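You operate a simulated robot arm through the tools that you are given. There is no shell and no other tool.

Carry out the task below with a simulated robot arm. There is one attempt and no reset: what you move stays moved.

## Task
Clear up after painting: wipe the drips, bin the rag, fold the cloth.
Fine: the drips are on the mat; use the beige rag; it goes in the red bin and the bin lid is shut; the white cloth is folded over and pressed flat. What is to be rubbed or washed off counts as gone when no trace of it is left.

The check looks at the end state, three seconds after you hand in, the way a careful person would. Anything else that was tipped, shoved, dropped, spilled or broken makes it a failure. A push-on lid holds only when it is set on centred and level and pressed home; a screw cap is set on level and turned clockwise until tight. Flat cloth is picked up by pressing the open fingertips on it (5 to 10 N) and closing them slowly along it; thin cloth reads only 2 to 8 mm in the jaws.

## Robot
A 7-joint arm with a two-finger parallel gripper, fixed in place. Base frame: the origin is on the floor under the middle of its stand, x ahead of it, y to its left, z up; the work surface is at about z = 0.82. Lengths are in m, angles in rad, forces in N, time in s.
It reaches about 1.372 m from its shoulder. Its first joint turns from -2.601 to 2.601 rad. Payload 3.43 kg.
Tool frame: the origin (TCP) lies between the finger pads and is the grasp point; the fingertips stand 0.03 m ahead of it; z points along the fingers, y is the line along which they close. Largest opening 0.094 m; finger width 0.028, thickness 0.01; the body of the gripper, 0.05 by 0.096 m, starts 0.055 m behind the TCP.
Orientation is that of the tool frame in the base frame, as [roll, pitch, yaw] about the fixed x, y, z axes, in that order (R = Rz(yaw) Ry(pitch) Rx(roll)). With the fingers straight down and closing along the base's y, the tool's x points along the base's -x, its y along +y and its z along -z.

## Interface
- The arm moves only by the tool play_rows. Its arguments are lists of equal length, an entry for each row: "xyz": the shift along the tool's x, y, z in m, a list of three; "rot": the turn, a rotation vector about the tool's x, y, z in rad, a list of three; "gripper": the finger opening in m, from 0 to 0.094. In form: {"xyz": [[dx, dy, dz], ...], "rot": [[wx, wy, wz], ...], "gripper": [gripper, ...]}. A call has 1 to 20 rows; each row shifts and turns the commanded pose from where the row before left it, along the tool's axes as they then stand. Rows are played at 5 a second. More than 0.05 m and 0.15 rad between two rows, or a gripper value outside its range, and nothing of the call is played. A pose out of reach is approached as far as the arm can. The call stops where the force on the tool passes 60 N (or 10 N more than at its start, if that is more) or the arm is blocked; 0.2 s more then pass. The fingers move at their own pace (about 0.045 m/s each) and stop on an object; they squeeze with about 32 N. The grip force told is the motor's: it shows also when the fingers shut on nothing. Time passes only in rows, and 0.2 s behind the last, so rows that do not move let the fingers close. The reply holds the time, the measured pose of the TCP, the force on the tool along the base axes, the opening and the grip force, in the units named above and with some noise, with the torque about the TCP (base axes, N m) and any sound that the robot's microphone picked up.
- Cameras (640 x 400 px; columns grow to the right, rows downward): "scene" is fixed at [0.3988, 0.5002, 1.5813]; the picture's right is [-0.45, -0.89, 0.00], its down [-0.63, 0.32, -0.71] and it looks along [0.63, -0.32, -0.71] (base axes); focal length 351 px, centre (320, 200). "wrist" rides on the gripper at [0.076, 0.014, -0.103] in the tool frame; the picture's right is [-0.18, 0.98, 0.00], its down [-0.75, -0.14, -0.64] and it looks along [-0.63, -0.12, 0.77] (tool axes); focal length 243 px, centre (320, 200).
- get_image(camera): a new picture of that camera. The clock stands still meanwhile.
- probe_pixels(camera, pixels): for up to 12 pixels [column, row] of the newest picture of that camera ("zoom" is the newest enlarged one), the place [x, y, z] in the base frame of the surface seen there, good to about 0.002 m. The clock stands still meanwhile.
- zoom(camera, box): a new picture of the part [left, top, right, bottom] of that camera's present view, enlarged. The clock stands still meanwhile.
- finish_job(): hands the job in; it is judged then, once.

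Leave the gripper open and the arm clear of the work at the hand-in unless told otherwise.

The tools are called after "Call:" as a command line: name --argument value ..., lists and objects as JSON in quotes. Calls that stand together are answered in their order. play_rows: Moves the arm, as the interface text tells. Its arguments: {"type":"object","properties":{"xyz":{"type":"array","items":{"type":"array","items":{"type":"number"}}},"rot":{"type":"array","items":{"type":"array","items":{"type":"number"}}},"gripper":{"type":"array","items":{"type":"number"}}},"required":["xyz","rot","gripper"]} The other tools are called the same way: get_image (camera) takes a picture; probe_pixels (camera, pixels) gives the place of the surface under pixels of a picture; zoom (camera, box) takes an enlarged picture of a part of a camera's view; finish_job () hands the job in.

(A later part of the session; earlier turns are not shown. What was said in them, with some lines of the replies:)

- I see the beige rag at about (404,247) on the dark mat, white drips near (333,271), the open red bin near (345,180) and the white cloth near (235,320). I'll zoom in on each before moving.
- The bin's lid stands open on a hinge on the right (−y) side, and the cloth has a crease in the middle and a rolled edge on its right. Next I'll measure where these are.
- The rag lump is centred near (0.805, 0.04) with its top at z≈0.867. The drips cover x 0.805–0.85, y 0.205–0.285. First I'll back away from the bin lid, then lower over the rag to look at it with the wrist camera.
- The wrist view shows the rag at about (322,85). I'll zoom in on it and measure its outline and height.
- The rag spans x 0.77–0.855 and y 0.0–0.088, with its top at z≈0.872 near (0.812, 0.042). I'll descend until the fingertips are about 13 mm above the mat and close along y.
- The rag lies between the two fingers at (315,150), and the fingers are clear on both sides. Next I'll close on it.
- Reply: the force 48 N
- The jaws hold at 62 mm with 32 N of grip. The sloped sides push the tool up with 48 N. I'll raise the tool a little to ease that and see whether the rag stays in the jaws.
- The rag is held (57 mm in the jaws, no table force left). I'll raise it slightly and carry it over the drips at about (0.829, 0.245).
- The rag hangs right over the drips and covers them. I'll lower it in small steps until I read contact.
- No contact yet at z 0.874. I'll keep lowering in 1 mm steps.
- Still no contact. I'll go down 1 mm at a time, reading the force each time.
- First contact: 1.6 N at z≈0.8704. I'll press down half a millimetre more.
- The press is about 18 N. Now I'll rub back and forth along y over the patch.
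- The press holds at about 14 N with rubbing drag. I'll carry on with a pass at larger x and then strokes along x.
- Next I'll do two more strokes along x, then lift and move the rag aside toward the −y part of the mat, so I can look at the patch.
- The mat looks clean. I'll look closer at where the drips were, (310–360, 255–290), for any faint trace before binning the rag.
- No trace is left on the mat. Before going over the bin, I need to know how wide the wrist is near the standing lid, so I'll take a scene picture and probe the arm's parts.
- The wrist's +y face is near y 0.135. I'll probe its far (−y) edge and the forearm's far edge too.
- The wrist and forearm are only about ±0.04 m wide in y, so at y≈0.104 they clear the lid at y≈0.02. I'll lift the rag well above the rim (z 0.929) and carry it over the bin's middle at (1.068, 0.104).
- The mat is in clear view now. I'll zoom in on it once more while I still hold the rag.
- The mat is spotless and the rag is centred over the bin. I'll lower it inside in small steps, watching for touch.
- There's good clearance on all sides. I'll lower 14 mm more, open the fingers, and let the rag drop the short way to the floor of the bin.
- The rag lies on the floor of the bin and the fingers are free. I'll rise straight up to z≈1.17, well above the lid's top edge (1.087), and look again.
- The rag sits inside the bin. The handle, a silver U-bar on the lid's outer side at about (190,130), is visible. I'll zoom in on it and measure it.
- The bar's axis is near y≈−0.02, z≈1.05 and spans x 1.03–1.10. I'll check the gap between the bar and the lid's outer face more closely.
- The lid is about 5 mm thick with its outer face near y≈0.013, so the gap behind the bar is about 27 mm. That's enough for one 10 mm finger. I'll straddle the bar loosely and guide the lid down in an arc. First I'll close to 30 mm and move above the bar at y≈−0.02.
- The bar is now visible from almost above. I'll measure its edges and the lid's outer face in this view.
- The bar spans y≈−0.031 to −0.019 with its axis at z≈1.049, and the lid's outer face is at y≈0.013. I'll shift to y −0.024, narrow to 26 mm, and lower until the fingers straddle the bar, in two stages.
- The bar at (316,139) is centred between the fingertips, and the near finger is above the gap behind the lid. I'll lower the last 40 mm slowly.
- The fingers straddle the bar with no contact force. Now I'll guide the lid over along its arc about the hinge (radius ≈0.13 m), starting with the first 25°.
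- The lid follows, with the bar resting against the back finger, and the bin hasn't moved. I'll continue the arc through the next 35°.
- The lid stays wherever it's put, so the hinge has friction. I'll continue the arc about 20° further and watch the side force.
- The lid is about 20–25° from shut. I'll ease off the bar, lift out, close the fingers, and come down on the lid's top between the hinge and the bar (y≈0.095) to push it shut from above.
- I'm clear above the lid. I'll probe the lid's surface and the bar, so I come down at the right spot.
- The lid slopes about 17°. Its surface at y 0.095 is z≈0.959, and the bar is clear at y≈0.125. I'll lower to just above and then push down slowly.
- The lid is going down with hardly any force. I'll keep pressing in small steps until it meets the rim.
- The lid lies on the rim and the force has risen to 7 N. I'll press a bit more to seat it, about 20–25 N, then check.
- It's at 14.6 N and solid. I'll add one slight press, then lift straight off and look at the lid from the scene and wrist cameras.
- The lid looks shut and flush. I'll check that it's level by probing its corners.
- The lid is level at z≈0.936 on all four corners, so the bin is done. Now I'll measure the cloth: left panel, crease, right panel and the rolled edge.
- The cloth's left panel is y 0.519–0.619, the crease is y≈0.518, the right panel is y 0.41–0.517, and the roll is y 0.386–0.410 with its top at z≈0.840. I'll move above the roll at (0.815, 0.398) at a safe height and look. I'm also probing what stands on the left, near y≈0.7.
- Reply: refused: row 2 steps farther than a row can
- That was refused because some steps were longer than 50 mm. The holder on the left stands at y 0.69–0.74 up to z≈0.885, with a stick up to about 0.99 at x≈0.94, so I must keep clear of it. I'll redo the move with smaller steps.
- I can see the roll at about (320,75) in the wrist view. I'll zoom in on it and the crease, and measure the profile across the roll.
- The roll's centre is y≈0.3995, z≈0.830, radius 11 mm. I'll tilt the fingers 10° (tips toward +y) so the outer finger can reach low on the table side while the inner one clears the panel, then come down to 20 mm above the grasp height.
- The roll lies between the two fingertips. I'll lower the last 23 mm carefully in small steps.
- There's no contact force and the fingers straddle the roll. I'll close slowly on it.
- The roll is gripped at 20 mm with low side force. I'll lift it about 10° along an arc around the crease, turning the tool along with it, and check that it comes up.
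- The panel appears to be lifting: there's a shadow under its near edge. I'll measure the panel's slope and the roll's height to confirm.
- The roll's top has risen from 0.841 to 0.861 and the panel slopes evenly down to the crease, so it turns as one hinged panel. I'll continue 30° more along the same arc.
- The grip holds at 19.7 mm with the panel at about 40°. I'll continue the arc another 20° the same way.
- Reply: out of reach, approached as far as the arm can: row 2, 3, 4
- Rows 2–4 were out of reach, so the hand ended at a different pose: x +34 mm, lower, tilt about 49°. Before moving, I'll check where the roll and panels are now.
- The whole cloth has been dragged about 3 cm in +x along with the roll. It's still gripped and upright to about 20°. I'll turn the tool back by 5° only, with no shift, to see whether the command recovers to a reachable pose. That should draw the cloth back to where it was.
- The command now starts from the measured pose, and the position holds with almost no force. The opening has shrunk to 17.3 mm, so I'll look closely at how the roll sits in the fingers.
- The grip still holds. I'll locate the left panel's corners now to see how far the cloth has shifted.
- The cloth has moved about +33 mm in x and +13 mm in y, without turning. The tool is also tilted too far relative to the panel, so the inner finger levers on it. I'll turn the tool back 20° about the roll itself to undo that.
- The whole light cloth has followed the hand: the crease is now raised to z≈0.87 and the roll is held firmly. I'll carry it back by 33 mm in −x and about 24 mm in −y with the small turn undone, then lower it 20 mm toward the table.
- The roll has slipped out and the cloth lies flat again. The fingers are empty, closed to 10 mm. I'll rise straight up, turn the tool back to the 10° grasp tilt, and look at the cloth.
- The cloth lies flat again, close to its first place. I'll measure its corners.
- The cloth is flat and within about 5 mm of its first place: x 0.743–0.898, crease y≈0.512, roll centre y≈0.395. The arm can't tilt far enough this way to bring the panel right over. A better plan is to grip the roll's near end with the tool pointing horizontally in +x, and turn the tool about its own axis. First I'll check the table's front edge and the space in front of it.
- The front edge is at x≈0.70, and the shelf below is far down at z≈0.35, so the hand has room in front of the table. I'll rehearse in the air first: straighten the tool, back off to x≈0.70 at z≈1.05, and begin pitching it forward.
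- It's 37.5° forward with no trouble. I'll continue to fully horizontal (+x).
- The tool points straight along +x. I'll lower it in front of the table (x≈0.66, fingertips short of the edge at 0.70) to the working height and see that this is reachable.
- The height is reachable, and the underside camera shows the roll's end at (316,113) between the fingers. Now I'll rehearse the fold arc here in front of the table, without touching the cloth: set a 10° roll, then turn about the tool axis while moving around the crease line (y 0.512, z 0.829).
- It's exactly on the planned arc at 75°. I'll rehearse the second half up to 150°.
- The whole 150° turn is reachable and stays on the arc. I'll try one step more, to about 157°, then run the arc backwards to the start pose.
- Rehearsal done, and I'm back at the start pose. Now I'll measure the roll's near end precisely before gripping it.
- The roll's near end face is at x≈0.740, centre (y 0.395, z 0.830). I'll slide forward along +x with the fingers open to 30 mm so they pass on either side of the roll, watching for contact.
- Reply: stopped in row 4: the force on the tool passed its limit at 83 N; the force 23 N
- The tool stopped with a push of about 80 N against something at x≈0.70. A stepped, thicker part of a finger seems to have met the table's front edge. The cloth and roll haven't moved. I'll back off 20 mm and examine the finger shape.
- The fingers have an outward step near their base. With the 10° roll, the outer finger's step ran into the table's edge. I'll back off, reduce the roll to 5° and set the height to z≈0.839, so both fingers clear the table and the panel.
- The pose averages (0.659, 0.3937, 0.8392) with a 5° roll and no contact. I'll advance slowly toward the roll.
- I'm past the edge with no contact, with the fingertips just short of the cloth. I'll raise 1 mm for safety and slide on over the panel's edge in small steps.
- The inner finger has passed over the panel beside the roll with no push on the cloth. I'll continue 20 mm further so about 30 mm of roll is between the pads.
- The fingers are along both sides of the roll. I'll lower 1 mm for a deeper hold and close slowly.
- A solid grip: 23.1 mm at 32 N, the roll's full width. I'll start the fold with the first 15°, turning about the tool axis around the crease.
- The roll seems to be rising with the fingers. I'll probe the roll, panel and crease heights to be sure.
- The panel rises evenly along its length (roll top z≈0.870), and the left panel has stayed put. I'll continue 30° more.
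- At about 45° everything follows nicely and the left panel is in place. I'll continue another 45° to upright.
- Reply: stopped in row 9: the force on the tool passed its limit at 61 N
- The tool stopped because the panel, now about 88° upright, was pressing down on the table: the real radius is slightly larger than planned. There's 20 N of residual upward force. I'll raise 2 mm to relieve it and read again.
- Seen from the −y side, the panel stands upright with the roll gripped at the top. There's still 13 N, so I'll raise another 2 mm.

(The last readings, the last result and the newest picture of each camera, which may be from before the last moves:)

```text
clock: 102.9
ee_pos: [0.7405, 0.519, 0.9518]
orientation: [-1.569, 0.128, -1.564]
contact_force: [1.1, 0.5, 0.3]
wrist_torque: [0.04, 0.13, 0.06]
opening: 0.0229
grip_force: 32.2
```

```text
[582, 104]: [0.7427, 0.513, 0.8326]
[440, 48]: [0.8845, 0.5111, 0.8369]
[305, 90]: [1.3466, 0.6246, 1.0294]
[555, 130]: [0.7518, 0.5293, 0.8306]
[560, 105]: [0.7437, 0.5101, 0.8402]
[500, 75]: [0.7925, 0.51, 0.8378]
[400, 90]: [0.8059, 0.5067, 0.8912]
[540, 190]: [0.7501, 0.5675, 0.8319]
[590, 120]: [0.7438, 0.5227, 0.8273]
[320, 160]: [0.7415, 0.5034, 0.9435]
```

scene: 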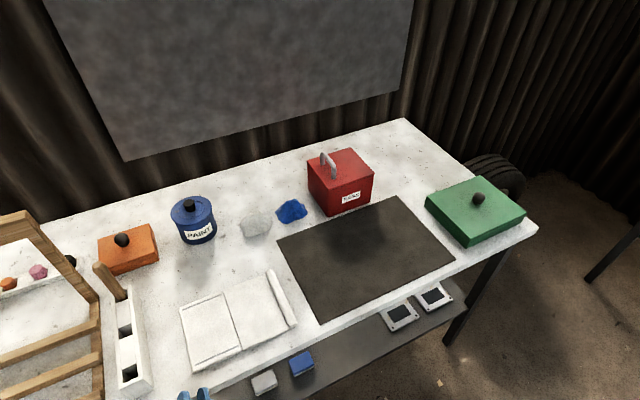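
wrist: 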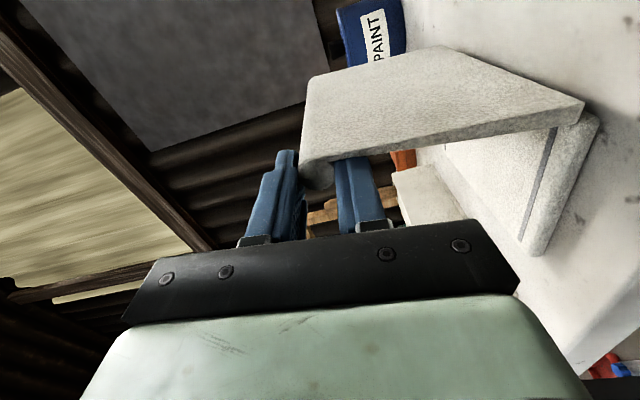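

The force is gone. Refitting the hinge from both poses gives a crease at (y 0.5153, z 0.8304) with radius 0.120. I'll continue past upright with the corrected arc, 35° more.

Call:
play_rows --xyz '[[-0.01039, 0.00213, 0], [-0.01039, 0.00213, 0], [-0.01039, 0.00213, 0], [-0.01039, 0.00213, 0], [-0.01039, 0.00213, 0], [-0.01039, 0.00213, 0], [-0.01039, 0.00213, 0], [0, 0, 0]]' --rot '[[0, 0, -0.0873], [0, 0, -0.0873], [0, 0, -0.0873], [0, 0, -0.0873], [0, 0, -0.0873], [0, 0, -0.0873], [0, 0, -0.0873], [0, 0, 0]]' --gripper '[0.008, 0.008, 0.008, 0.008, 0.008, 0.008, 0.008, 0.008]'

Call:
zoom --camera "scene" --box '[145, 230, 325, 380]'

Call:
get_image --camera "wrist"

```text
clock: 104.7
ee_pos: [0.741, 0.5869, 0.9287]
orientation: [-1.564, -0.485, -1.569]
contact_force: [-0.2, 3.3, 7.3]
wrist_torque: [-0.19, 0.06, 0.05]
opening: 0.0228
grip_force: 31.9
```

```text
2.67 times, centred on (235, 305) of scene
```

zoom: 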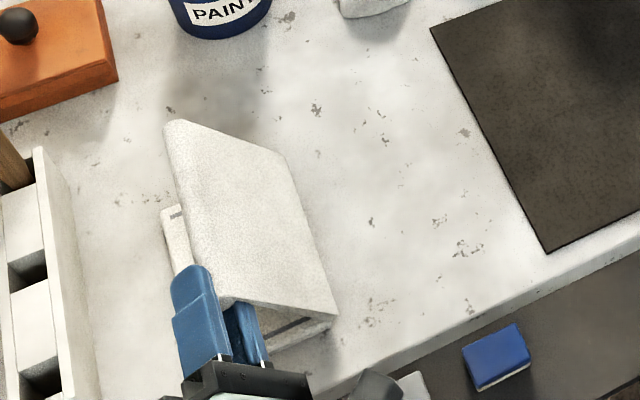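

```text
taken
```

wrist: 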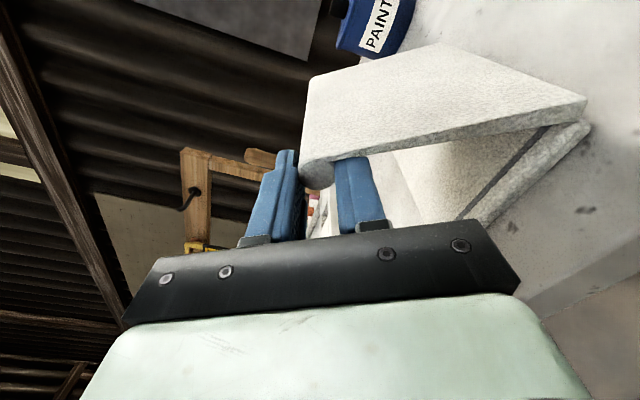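

It's about 123° and leaning well over the left panel, with only small forces. I'll continue 20° more and check.

Call:
play_rows --xyz '[[-0.01039, 0.00213, 0], [-0.01039, 0.00213, 0], [-0.01039, 0.00213, 0], [-0.01039, 0.00213, 0], [0, 0, 0]]' --rot '[[0, 0, -0.0873], [0, 0, -0.0873], [0, 0, -0.0873], [0, 0, -0.0873], [0, 0, 0]]' --gripper '[0.008, 0.008, 0.008, 0.008, 0.008]'

Call:
get_image --camera "wrist"

```text
clock: 105.9
ee_pos: [0.741, 0.6184, 0.8968]
orientation: [-1.566, -0.832, -1.572]
contact_force: [-0.2, 2.4, 3.8]
wrist_torque: [-0.18, 0.09, -0.02]
opening: 0.0229
grip_force: 32.2
```

```text
taken
```

wrist: 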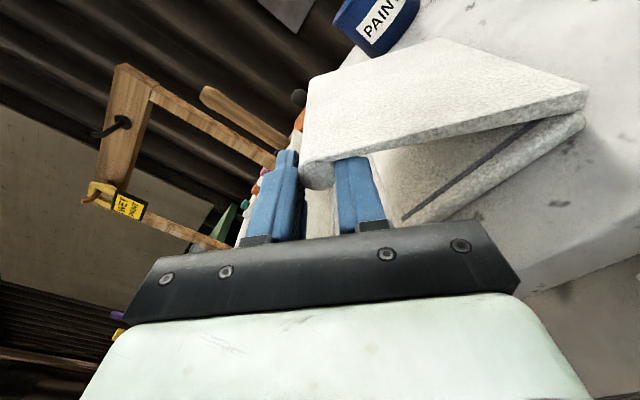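

It's about 143°, with clear space between the inner finger and the left panel. I'll go 12° more, then open.

Call:
play_rows --xyz '[[-0.01039, 0.00213, 0], [-0.01039, 0.00213, 0], [-0.0052, 0.001, 0], [0, 0, 0]]' --rot '[[0, 0, -0.0873], [0, 0, -0.0873], [0, 0, -0.0436], [0, 0, 0]]' --gripper '[0.008, 0.008, 0.008, 0.008]'

Call:
get_image --camera "wrist"

Call:
zoom --camera "scene" --box '[125, 240, 305, 390]'

```text
clock: 106.9
ee_pos: [0.7401, 0.6293, 0.8724]
orientation: [-1.561, -1.049, -1.575]
contact_force: [0.8, -0.2, 0.1]
wrist_torque: [0.06, 0.11, 0.0]
opening: 0.0225
grip_force: 31.7
```

```text
taken
```

wrist: 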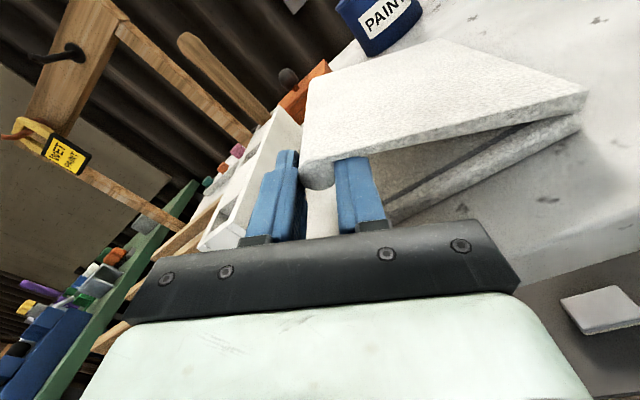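

```text
2.67 times, centred on (215, 315) of scene
```

zoom: 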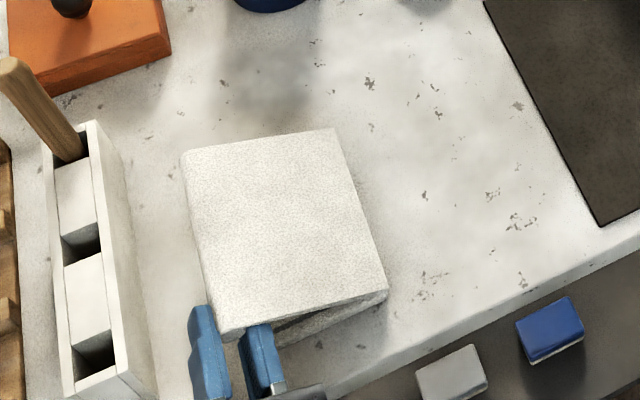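

The panel is at about 155° over the left one. I'll open the fingers to release the roll, staying clear of the holder at y≥0.69, and look.

Call:
play_rows --xyz '[[0, 0, 0], [0, 0, 0], [0, 0, 0], [0, 0, 0]]' --rot '[[0, 0, 0], [0, 0, 0], [0, 0, 0], [0, 0, 0]]' --gripper '[0.028, 0.034, 0.04, 0.04]'

Call:
get_image --camera "wrist"

```text
clock: 107.9
ee_pos: [0.7414, 0.6288, 0.8743]
orientation: [-1.56, -1.053, -1.574]
contact_force: [-0.2, 0.0, 0.8]
wrist_torque: [-0.02, 0.02, 0.0]
opening: 0.0402
grip_force: 0.0
```

```text
taken
```

wrist: 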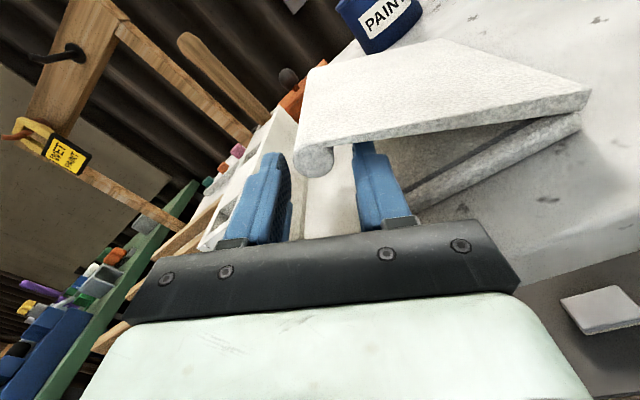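

The roll is free and the panel rests on the inner finger. I'll lower 6 mm and then withdraw straight back along −x.

Call:
play_rows --xyz '[[-0.0026, 0.0015, 0], [-0.0026, 0.0015, 0], [0, 0, 0], [0, 0, -0.01], [0, 0, -0.015], [0, 0, -0.02], [0, 0, -0.025], [0, 0, -0.03], [0, 0, 0]]' --rot '[[0, 0, 0], [0, 0, 0], [0, 0, 0], [0, 0, 0], [0, 0, 0], [0, 0, 0], [0, 0, 0], [0, 0, 0], [0, 0, 0]]' --gripper '[0.04, 0.04, 0.04, 0.04, 0.04, 0.04, 0.04, 0.04, 0.04]'

Call:
get_image --camera "wrist"

Call:
zoom --camera "scene" --box '[125, 240, 305, 390]'

```text
clock: 109.9
ee_pos: [0.6412, 0.6299, 0.8675]
orientation: [-1.56, -1.051, -1.574]
contact_force: [0.0, 0.2, -0.1]
wrist_torque: [0.0, 0.04, 0.02]
opening: 0.0401
grip_force: 0.1
```

```text
taken
```

wrist: 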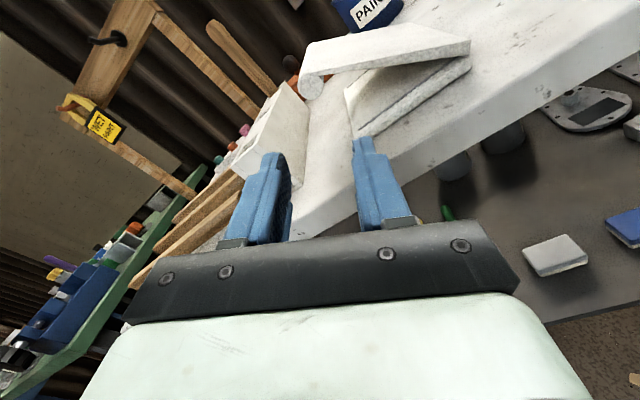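

```text
2.67 times, centred on (215, 315) of scene
```

zoom: 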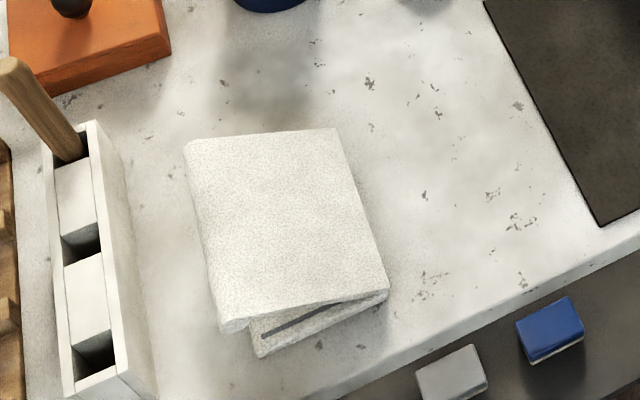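

The folded panel stays at about 155° on its own (the hinge is stiff), so it needs pressing flat. I'll move up and away, then turn the tool back to pointing down.

Call:
play_rows --xyz '[[0.036, 0.0023, 0], [0.036, 0.0023, 0], [0.036, 0.0023, 0], [0.036, 0.0023, 0], [0.036, 0.0023, 0], [0, 0, 0]]' --rot '[[0, 0, 0], [0, 0, 0], [0, 0, 0], [0, 0, 0], [0, 0, 0], [0, 0, 0]]' --gripper '[0.04, 0.04, 0.03, 0.02, 0.01, 0.0]'

Call:
play_rows --xyz '[[0, 0, 0], [0, 0, 0], [0, 0, 0], [0, 0, 0], [0, 0, 0], [0, 0, 0], [0, 0, 0], [0, 0, 0], [0, 0, 0], [0, 0, 0], [0, 0, 0], [0, 0, 0], [0, 0, 0], [0, 0, 0], [0, 0, 0], [0, 0, 0], [0, 0, 0], [0, 0, 0], [0, 0, 0]]' --rot '[[0, 0, 0.145], [0, 0, 0.145], [0, 0, 0.145], [0, 0, 0.145], [0, 0, 0.145], [0, 0, 0.145], [0, 0, 0.145], [0, 0, 0.145], [0, 0, 0.145], [0, 0, 0.145], [0, 0, 0.145], [0, 0, 0.145], [0, 0, 0.145], [0, 0, 0.145], [0, 0, 0.145], [0, 0, 0.145], [0, 0, 0.145], [0, 0, 0.145], [0, 0, 0]]' --gripper '[0, 0, 0, 0, 0, 0, 0, 0, 0, 0, 0, 0, 0, 0, 0, 0, 0, 0, 0]'

Call:
get_image --camera "scene"

```text
clock: 111.3
ee_pos: [0.6402, 0.5268, 1.0168]
orientation: [-1.562, -1.051, -1.574]
contact_force: [0.1, 0.0, 0.6]
wrist_torque: [0.02, -0.01, -0.02]
opening: 0.0001
grip_force: 20.7
```

```text
clock: 115.3
ee_pos: [0.6396, 0.529, 1.0181]
orientation: [-1.052, 1.56, -1.046]
contact_force: [0.1, 0.5, -0.2]
wrist_torque: [-0.01, 0.01, 0.0]
opening: 0.0
grip_force: 32.0
```

```text
taken
```

scene: 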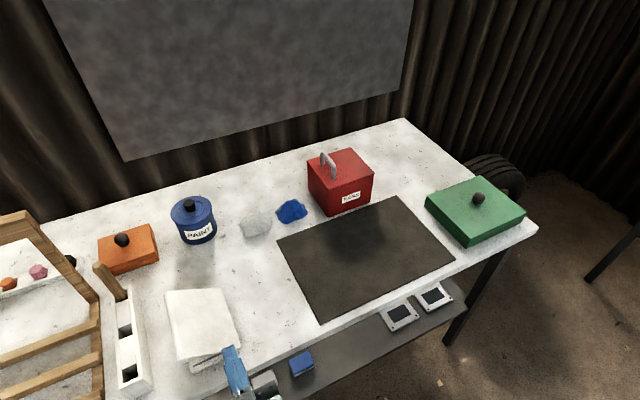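

Now I'll pitch the tool back down to vertical at this height.

Call:
play_rows --xyz '[[0, 0, 0], [0, 0, 0], [0, 0, 0], [0, 0, 0], [0, 0, 0], [0, 0, 0], [0, 0, 0], [0, 0, 0], [0, 0, 0], [0, 0, 0], [0, 0, 0], [0, 0, 0], [0, 0, 0]]' --rot '[[0, 0.1309, 0], [0, 0.1309, 0], [0, 0.1309, 0], [0, 0.1309, 0], [0, 0.1309, 0], [0, 0.1309, 0], [0, 0.1309, 0], [0, 0.1309, 0], [0, 0.1309, 0], [0, 0.1309, 0], [0, 0.1309, 0], [0, 0.1309, 0], [0, 0, 0]]' --gripper '[0, 0, 0, 0, 0, 0, 0, 0, 0, 0, 0, 0, 0]'

Call:
zoom --camera "scene" --box '[125, 260, 285, 390]'

```text
clock: 118.1
ee_pos: [0.6392, 0.5282, 1.0178]
orientation: [-3.133, 0.003, -3.136]
contact_force: [0.1, 0.0, -0.3]
wrist_torque: [0.02, -0.01, 0.02]
opening: 0.0
grip_force: 31.7
```

```text
3.08 times, centred on (205, 325) of scene
```

zoom: 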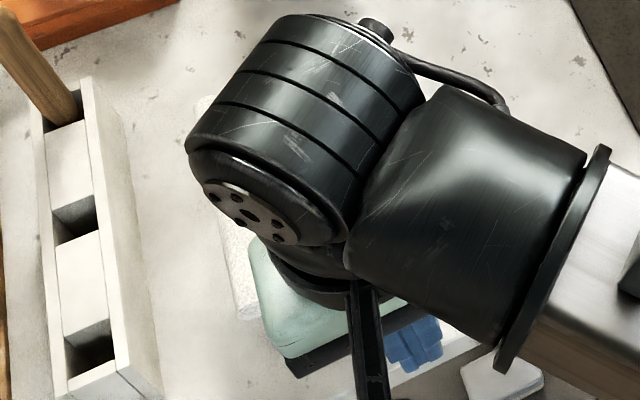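

The tool is vertical again. I'll look at the folded cloth with the wrist camera and measure its heights.

Call:
get_image --camera "wrist"

```text
taken
```

wrist: 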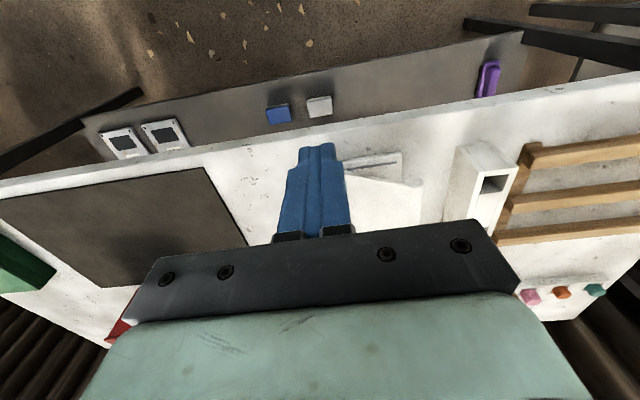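

I'll move over the folded cloth, to about (0.816, 0.595) with the fingertips near z≈0.98, and look.

Call:
play_rows --xyz '[[-0.0354, 0.0134, 0], [-0.0354, 0.0134, 0], [-0.0354, 0.0134, 0], [-0.0354, 0.0134, 0], [-0.0354, 0.0134, 0], [0, 0, 0]]' --rot '[[0, 0, 0], [0, 0, 0], [0, 0, 0], [0, 0, 0], [0, 0, 0], [0, 0, 0]]' --gripper '[0, 0, 0, 0, 0, 0]'

Call:
get_image --camera "wrist"

Call:
get_image --camera "scene"

```text
clock: 119.5
ee_pos: [0.8184, 0.5961, 1.0184]
orientation: [-3.131, 0.007, -3.136]
contact_force: [-0.4, -1.0, 0.2]
wrist_torque: [0.01, -0.01, -0.02]
opening: 0.0
grip_force: 32.0
```

```text
taken
```

wrist: 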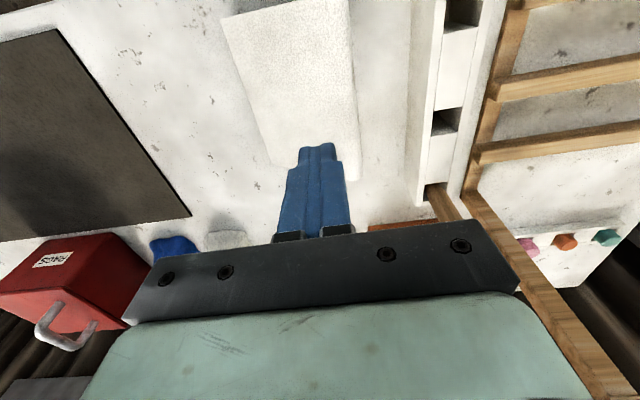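

```text
taken
```

scene: 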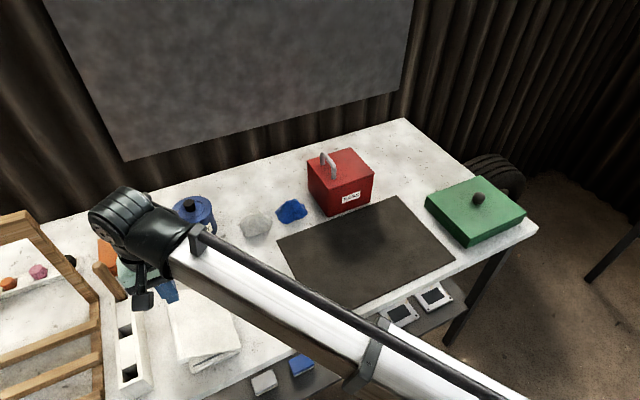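

I see the folded panel at (300,90). I'll probe its heights across y.

Call:
probe_pixels --camera "wrist" --pixels '[[228, 22], [262, 20], [300, 20], [340, 20], [350, 30], [270, 150], [290, 120], [320, 120], [345, 120], [358, 150], [356, 175], [375, 100]]'

```text
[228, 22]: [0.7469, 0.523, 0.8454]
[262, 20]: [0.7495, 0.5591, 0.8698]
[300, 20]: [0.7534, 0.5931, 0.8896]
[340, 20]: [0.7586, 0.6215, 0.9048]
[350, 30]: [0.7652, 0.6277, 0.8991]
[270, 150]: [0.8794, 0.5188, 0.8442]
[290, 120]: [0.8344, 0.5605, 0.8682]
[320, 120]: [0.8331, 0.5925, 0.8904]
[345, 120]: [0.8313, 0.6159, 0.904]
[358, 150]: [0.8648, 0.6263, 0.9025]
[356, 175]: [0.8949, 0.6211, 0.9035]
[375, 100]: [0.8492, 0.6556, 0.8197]
```

The upper panel slopes from z 0.845 at the crease to 0.905 at the free edge, about 30° open. I'll come down at y≈0.596 with closed fingers and push it down in steps, watching the force.

Call:
play_rows --xyz '[[0, 0, 0.03], [0, 0, 0.03], [0, 0, 0.02], [0, 0, 0.01], [0, 0, 0.008], [0, 0, 0.006], [0, 0, 0]]' --rot '[[0, 0, 0], [0, 0, 0], [0, 0, 0], [0, 0, 0], [0, 0, 0], [0, 0, 0], [0, 0, 0]]' --gripper '[0, 0, 0, 0, 0, 0, 0]'

Call:
play_rows --xyz '[[0, 0, 0.006], [0, 0, 0.006], [0, 0, 0.006], [0, 0, 0.005], [0, 0, 0.004], [0, 0, 0]]' --rot '[[0, 0, 0], [0, 0, 0], [0, 0, 0], [0, 0, 0], [0, 0, 0], [0, 0, 0]]' --gripper '[0, 0, 0, 0, 0, 0]'

Call:
get_image --camera "wrist"

```text
clock: 121.1
ee_pos: [0.8166, 0.596, 0.9135]
orientation: [-3.131, 0.005, -3.137]
contact_force: [-0.5, 0.1, 0.7]
wrist_torque: [0.0, 0.05, 0.01]
opening: 0.0001
grip_force: 31.9
```

```text
clock: 122.5
ee_pos: [0.8179, 0.5954, 0.8866]
orientation: [-3.13, 0.006, -3.136]
contact_force: [0.2, 0.6, 0.7]
wrist_torque: [-0.01, -0.02, 0.0]
opening: 0.0
grip_force: 32.2
```

```text
taken
```

wrist: 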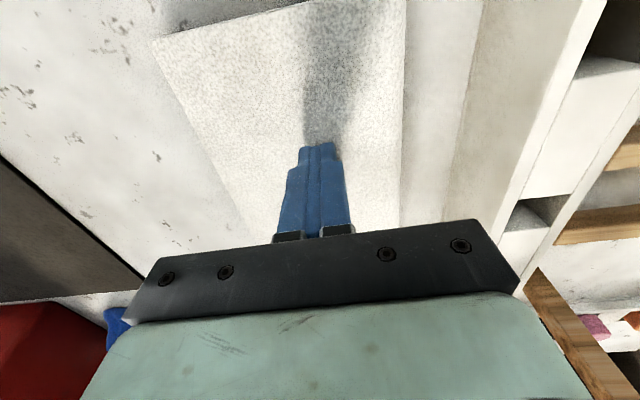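

The panel is going down with very little force (tips now at z≈0.857). I'll keep pressing down in small steps to the flat height.

Call:
play_rows --xyz '[[0, 0, 0.004], [0, 0, 0.004], [0, 0, 0.003], [0, 0, 0.002], [0, 0, 0.001], [0, 0, 0]]' --rot '[[0, 0, 0], [0, 0, 0], [0, 0, 0], [0, 0, 0], [0, 0, 0], [0, 0, 0]]' --gripper '[0, 0, 0, 0, 0, 0]'

```text
clock: 123.9
ee_pos: [0.8187, 0.5954, 0.8723]
orientation: [-3.131, 0.005, -3.136]
contact_force: [0.0, -0.5, 0.1]
wrist_torque: [-0.01, 0.03, 0.0]
opening: 0.0
grip_force: 31.8
```

Call:
play_rows --xyz '[[0, 0, 0.001], [0, 0, 0.001], [0, 0, 0]]' --rot '[[0, 0, 0], [0, 0, 0], [0, 0, 0]]' --gripper '[0, 0, 0]'

Call:
get_image --camera "wrist"

Call:
probe_pixels --camera "wrist" --pixels '[[170, 50], [230, 40], [280, 60], [340, 60], [380, 60], [395, 60], [250, 200], [390, 180], [375, 120], [300, 120]]'

```text
clock: 124.7
ee_pos: [0.8187, 0.5953, 0.8717]
orientation: [-3.131, 0.004, -3.136]
contact_force: [0.4, -0.4, -0.7]
wrist_torque: [-0.04, -0.01, -0.02]
opening: 0.0
grip_force: 32.0
```

```text
taken
```

wrist: 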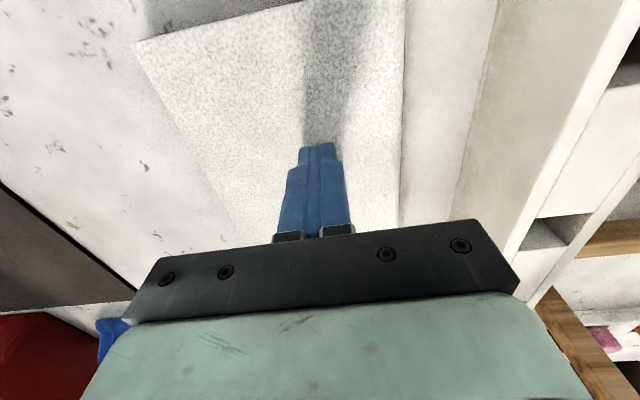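

```text
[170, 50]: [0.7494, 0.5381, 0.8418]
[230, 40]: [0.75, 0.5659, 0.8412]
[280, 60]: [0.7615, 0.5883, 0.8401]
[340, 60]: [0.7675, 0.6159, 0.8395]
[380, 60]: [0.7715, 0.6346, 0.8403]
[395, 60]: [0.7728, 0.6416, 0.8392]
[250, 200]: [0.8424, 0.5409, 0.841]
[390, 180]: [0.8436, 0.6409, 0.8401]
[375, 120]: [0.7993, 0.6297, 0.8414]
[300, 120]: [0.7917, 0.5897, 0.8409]
```

The upper panel is now level at z≈0.840 from crease to free edge. I'll press gently until I read a firm contact (about 10–15 N).

Call:
play_rows --xyz '[[0, 0, 0.001], [0, 0, 0]]' --rot '[[0, 0, 0], [0, 0, 0]]' --gripper '[0, 0]'

Call:
play_rows --xyz '[[0, 0, 0.001], [0, 0, 0]]' --rot '[[0, 0, 0], [0, 0, 0]]' --gripper '[0, 0]'

```text
clock: 125.3
ee_pos: [0.8182, 0.5954, 0.8709]
orientation: [-3.129, 0.004, -3.136]
contact_force: [2.1, 0.9, 5.2]
wrist_torque: [0.02, -0.01, -0.02]
opening: 0.0
grip_force: 32.4
```

```text
clock: 125.9
ee_pos: [0.8188, 0.5956, 0.871]
orientation: [-3.133, 0.006, -3.135]
contact_force: [5.1, 1.2, 15.7]
wrist_torque: [0.07, -0.02, -0.02]
opening: 0.0
grip_force: 32.4
```

That's 15.7 N. I'll hold it a moment, then lift 30 mm and see whether it stays flat.

Call:
play_rows --xyz '[[0, 0, 0], [0, 0, 0], [0, 0, 0], [0, 0, 0], [0, 0, 0], [0, 0, -0.005], [0, 0, -0.012], [0, 0, -0.013], [0, 0, 0], [0, 0, 0], [0, 0, 0], [0, 0, 0], [0, 0, 0]]' --rot '[[0, 0, 0], [0, 0, 0], [0, 0, 0], [0, 0, 0], [0, 0, 0], [0, 0, 0], [0, 0, 0], [0, 0, 0], [0, 0, 0], [0, 0, 0], [0, 0, 0], [0, 0, 0], [0, 0, 0]]' --gripper '[0, 0, 0, 0, 0, 0, 0, 0, 0, 0, 0, 0, 0]'

Call:
get_image --camera "wrist"

Call:
probe_pixels --camera "wrist" --pixels '[[200, 50], [240, 40], [280, 60], [330, 60], [370, 60], [250, 180], [360, 180], [365, 120], [300, 110], [385, 60]]'

```text
clock: 128.7
ee_pos: [0.819, 0.595, 0.8984]
orientation: [-3.132, 0.006, -3.136]
contact_force: [0.4, -0.5, -0.3]
wrist_torque: [0.0, 0.03, -0.02]
opening: 0.0
grip_force: 31.6
```

```text
taken
```

wrist: 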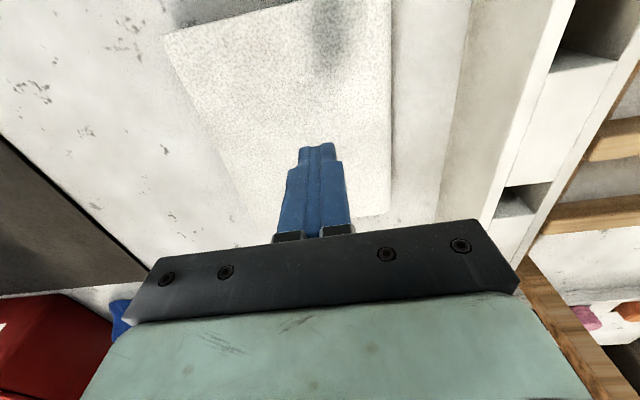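

```text
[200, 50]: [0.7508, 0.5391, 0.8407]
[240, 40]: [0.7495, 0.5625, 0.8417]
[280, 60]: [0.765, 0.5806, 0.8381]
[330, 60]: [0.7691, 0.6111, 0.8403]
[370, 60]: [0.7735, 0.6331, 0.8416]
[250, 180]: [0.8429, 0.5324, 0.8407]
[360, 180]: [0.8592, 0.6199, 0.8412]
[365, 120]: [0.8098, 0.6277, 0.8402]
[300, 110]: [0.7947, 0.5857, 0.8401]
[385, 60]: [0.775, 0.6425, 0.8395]
```

It stays level at z≈0.840 everywhere. To be thorough, I'll press it at three more spots: near each end over the strips and near the crease. Each press will be about 10–15 N, straight down.

Call:
play_rows --xyz '[[0.03, -0.012, 0], [0.029, -0.012, 0], [0, 0, 0.015], [0, 0, 0.0095], [0, 0, 0.003], [0, 0, 0.002], [0, 0, 0], [0, 0, 0]]' --rot '[[0, 0, 0], [0, 0, 0], [0, 0, 0], [0, 0, 0], [0, 0, 0], [0, 0, 0], [0, 0, 0], [0, 0, 0]]' --gripper '[0, 0, 0, 0, 0, 0, 0, 0]'

Call:
play_rows --xyz '[[0, 0, -0.0295], [-0.04, 0, 0], [-0.04, 0, 0], [-0.042, 0, 0], [0, 0, 0.015], [0, 0, 0.0095], [0, 0, 0.003], [0, 0, 0.002], [0, 0, 0], [0, 0, 0]]' --rot '[[0, 0, 0], [0, 0, 0], [0, 0, 0], [0, 0, 0], [0, 0, 0], [0, 0, 0], [0, 0, 0], [0, 0, 0], [0, 0, 0], [0, 0, 0]]' --gripper '[0, 0, 0, 0, 0, 0, 0, 0, 0, 0]'

Call:
play_rows --xyz '[[0, 0, -0.0295], [0.03, -0.015, 0], [0.03, -0.015, 0], [0, 0, 0.015], [0, 0, 0.0095], [0, 0, 0.003], [0, 0, 0.002], [0, 0, 0], [0, 0, 0]]' --rot '[[0, 0, 0], [0, 0, 0], [0, 0, 0], [0, 0, 0], [0, 0, 0], [0, 0, 0], [0, 0, 0], [0, 0, 0], [0, 0, 0]]' --gripper '[0, 0, 0, 0, 0, 0, 0, 0, 0]'

```text
clock: 130.5
ee_pos: [0.7577, 0.5695, 0.8709]
orientation: [-3.135, 0.006, -3.136]
contact_force: [-1.2, 2.1, 16.9]
wrist_torque: [0.04, 0.16, 0.02]
opening: 0.0001
grip_force: 32.1
```

```text
clock: 132.7
ee_pos: [0.8808, 0.5701, 0.8708]
orientation: [-3.129, 0.006, -3.137]
contact_force: [-0.1, 0.2, 7.8]
wrist_torque: [0.01, 0.09, 0.0]
opening: 0.0
grip_force: 32.0
```

```text
clock: 134.7
ee_pos: [0.8231, 0.5406, 0.871]
orientation: [-3.131, 0.006, -3.137]
contact_force: [1.0, -0.2, 2.2]
wrist_torque: [-0.01, 0.0, -0.03]
opening: 0.0001
grip_force: 32.1
```

The presses read 17, 8 and 2 N. I'll add one slightly firmer push at the crease, then rise well clear, open the gripper, and move off toward the middle to inspect everything.

Call:
play_rows --xyz '[[0, 0, 0.0008], [0, 0, 0], [0, 0, -0.01], [0, 0, -0.03], [0, 0, -0.04], [0, 0, -0.04], [0, 0, -0.04], [0, 0, -0.04], [0, 0, -0.04], [0, -0.04, -0.02], [0, -0.045, 0], [0, -0.045, 0], [0, -0.045, 0], [0, -0.045, 0], [0, -0.045, 0], [0, -0.045, 0], [0, -0.045, 0], [0, 0, 0]]' --rot '[[0, 0, 0], [0, 0, 0], [0, 0, 0], [0, 0, 0], [0, 0, 0], [0, 0, 0], [0, 0, 0], [0, 0, 0], [0, 0, 0], [0, 0, 0], [0, 0, 0], [0, 0, 0], [0, 0, 0], [0, 0, 0], [0, 0, 0], [0, 0, 0], [0, 0, 0], [0, 0, 0]]' --gripper '[0, 0, 0, 0, 0, 0, 0, 0, 0.03, 0.05, 0.07, 0.09, 0.09, 0.09, 0.09, 0.09, 0.09, 0.09]'

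Call:
get_image --camera "scene"

Call:
get_image --camera "wrist"

```text
clock: 138.5
ee_pos: [0.8209, 0.1883, 1.1334]
orientation: [-3.13, 0.006, -3.138]
contact_force: [-0.2, -0.1, 0.2]
wrist_torque: [0.01, 0.04, 0.06]
opening: 0.09
grip_force: 0.0
```

```text
taken
```

scene: 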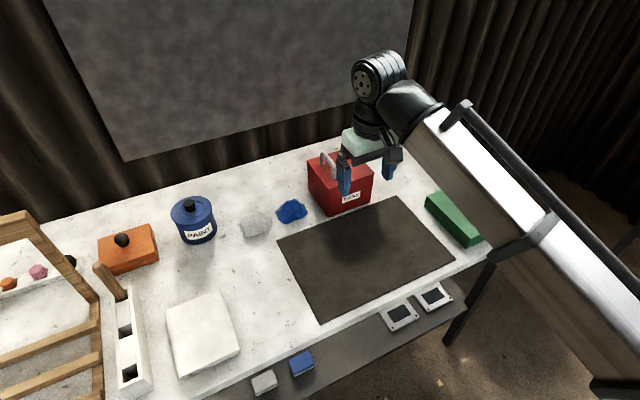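

```text
taken
```

wrist: 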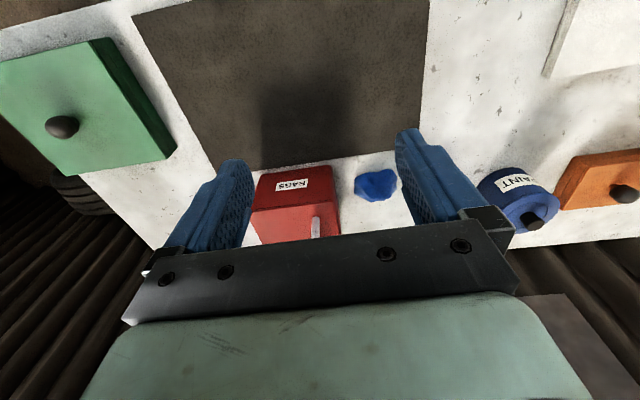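

The cloth looks folded flat, the bin is shut, and the other items are where they were. I'll inspect the cloth, mat and bin closely once more.

Call:
zoom --camera "scene" --box '[145, 270, 265, 395]'

Call:
probe_pixels --camera "zoom" --pixels '[[170, 150], [200, 340], [320, 80], [390, 260], [280, 200], [230, 200], [340, 180], [215, 370], [180, 120]]'

Call:
zoom --camera "scene" --box '[270, 190, 462, 320]'

Call:
zoom --camera "scene" --box '[285, 120, 405, 225]'

```text
3.20 times, centred on (205, 332) of scene
```

zoom: 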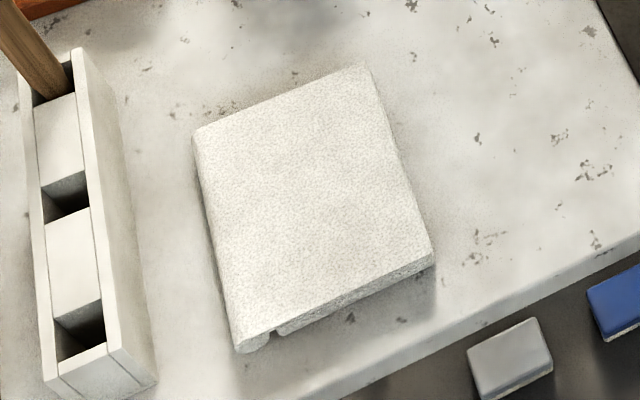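

```text
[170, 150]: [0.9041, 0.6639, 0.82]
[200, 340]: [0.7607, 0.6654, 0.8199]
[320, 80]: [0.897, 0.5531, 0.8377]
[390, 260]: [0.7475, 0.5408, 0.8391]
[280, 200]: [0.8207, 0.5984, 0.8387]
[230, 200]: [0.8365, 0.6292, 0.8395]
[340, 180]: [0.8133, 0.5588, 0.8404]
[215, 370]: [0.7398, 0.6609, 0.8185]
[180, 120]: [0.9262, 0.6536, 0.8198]
```

```text
3.08 times, centred on (366, 255) of scene
```

zoom: 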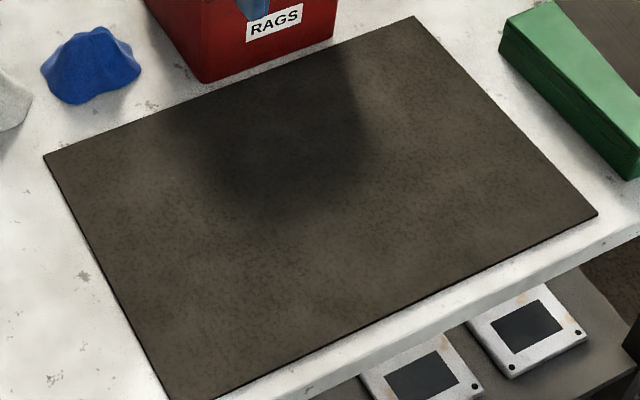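

```text
3.81 times, centred on (345, 172) of scene
```

zoom: 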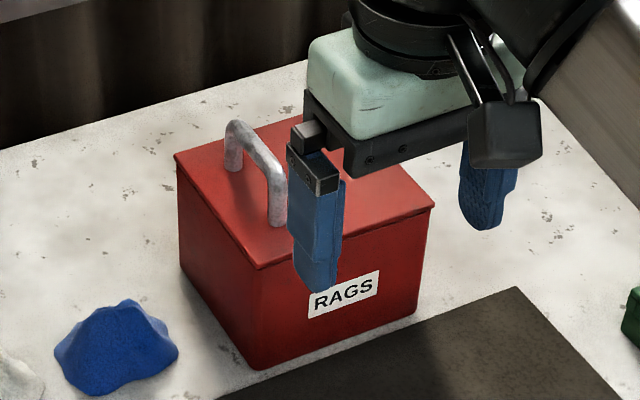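

Everything checks out. The mat has no trace of paint, the rag is in the red bin with its lid shut and level, and the white cloth is folded over and flat at z≈0.839. The other things stand where they were, the gripper is open and the arm is clear, so I'm handing in.

Call:
finish_job

```text
The job is handed in.
```

I wiped the drips off the mat, put the beige rag in the red bin and shut the lid, and folded the white cloth over and pressed it flat. I've handed the job in. I don't have the verdict, only my own last checks.

- **Drips:** no trace showed in close-up pictures of the mat, both before I binned the rag and just before hand-in.
- **Bin:** the rag lies on the floor of the bin. The lid is down and level, at the same height at all four corners.
- **Cloth:** the upper half lies level over the lower half and stayed flat after I pressed it in four places.
- **Rest of the bench:** in the last pictures I saw nothing else out of place. The gripper is open and the arm is clear of the work.

Two things went wrong on the way:

- **First fold attempt:** the arm ran out of reach and dragged the whole cloth about 3 cm. I moved it back to within about 5 mm of where it had been before folding it another way.
- **Bump on the table edge:** while lining up the second attempt, a finger hit the front edge of the table with about 80 N. The cloth didn't move, and I saw no other effect.
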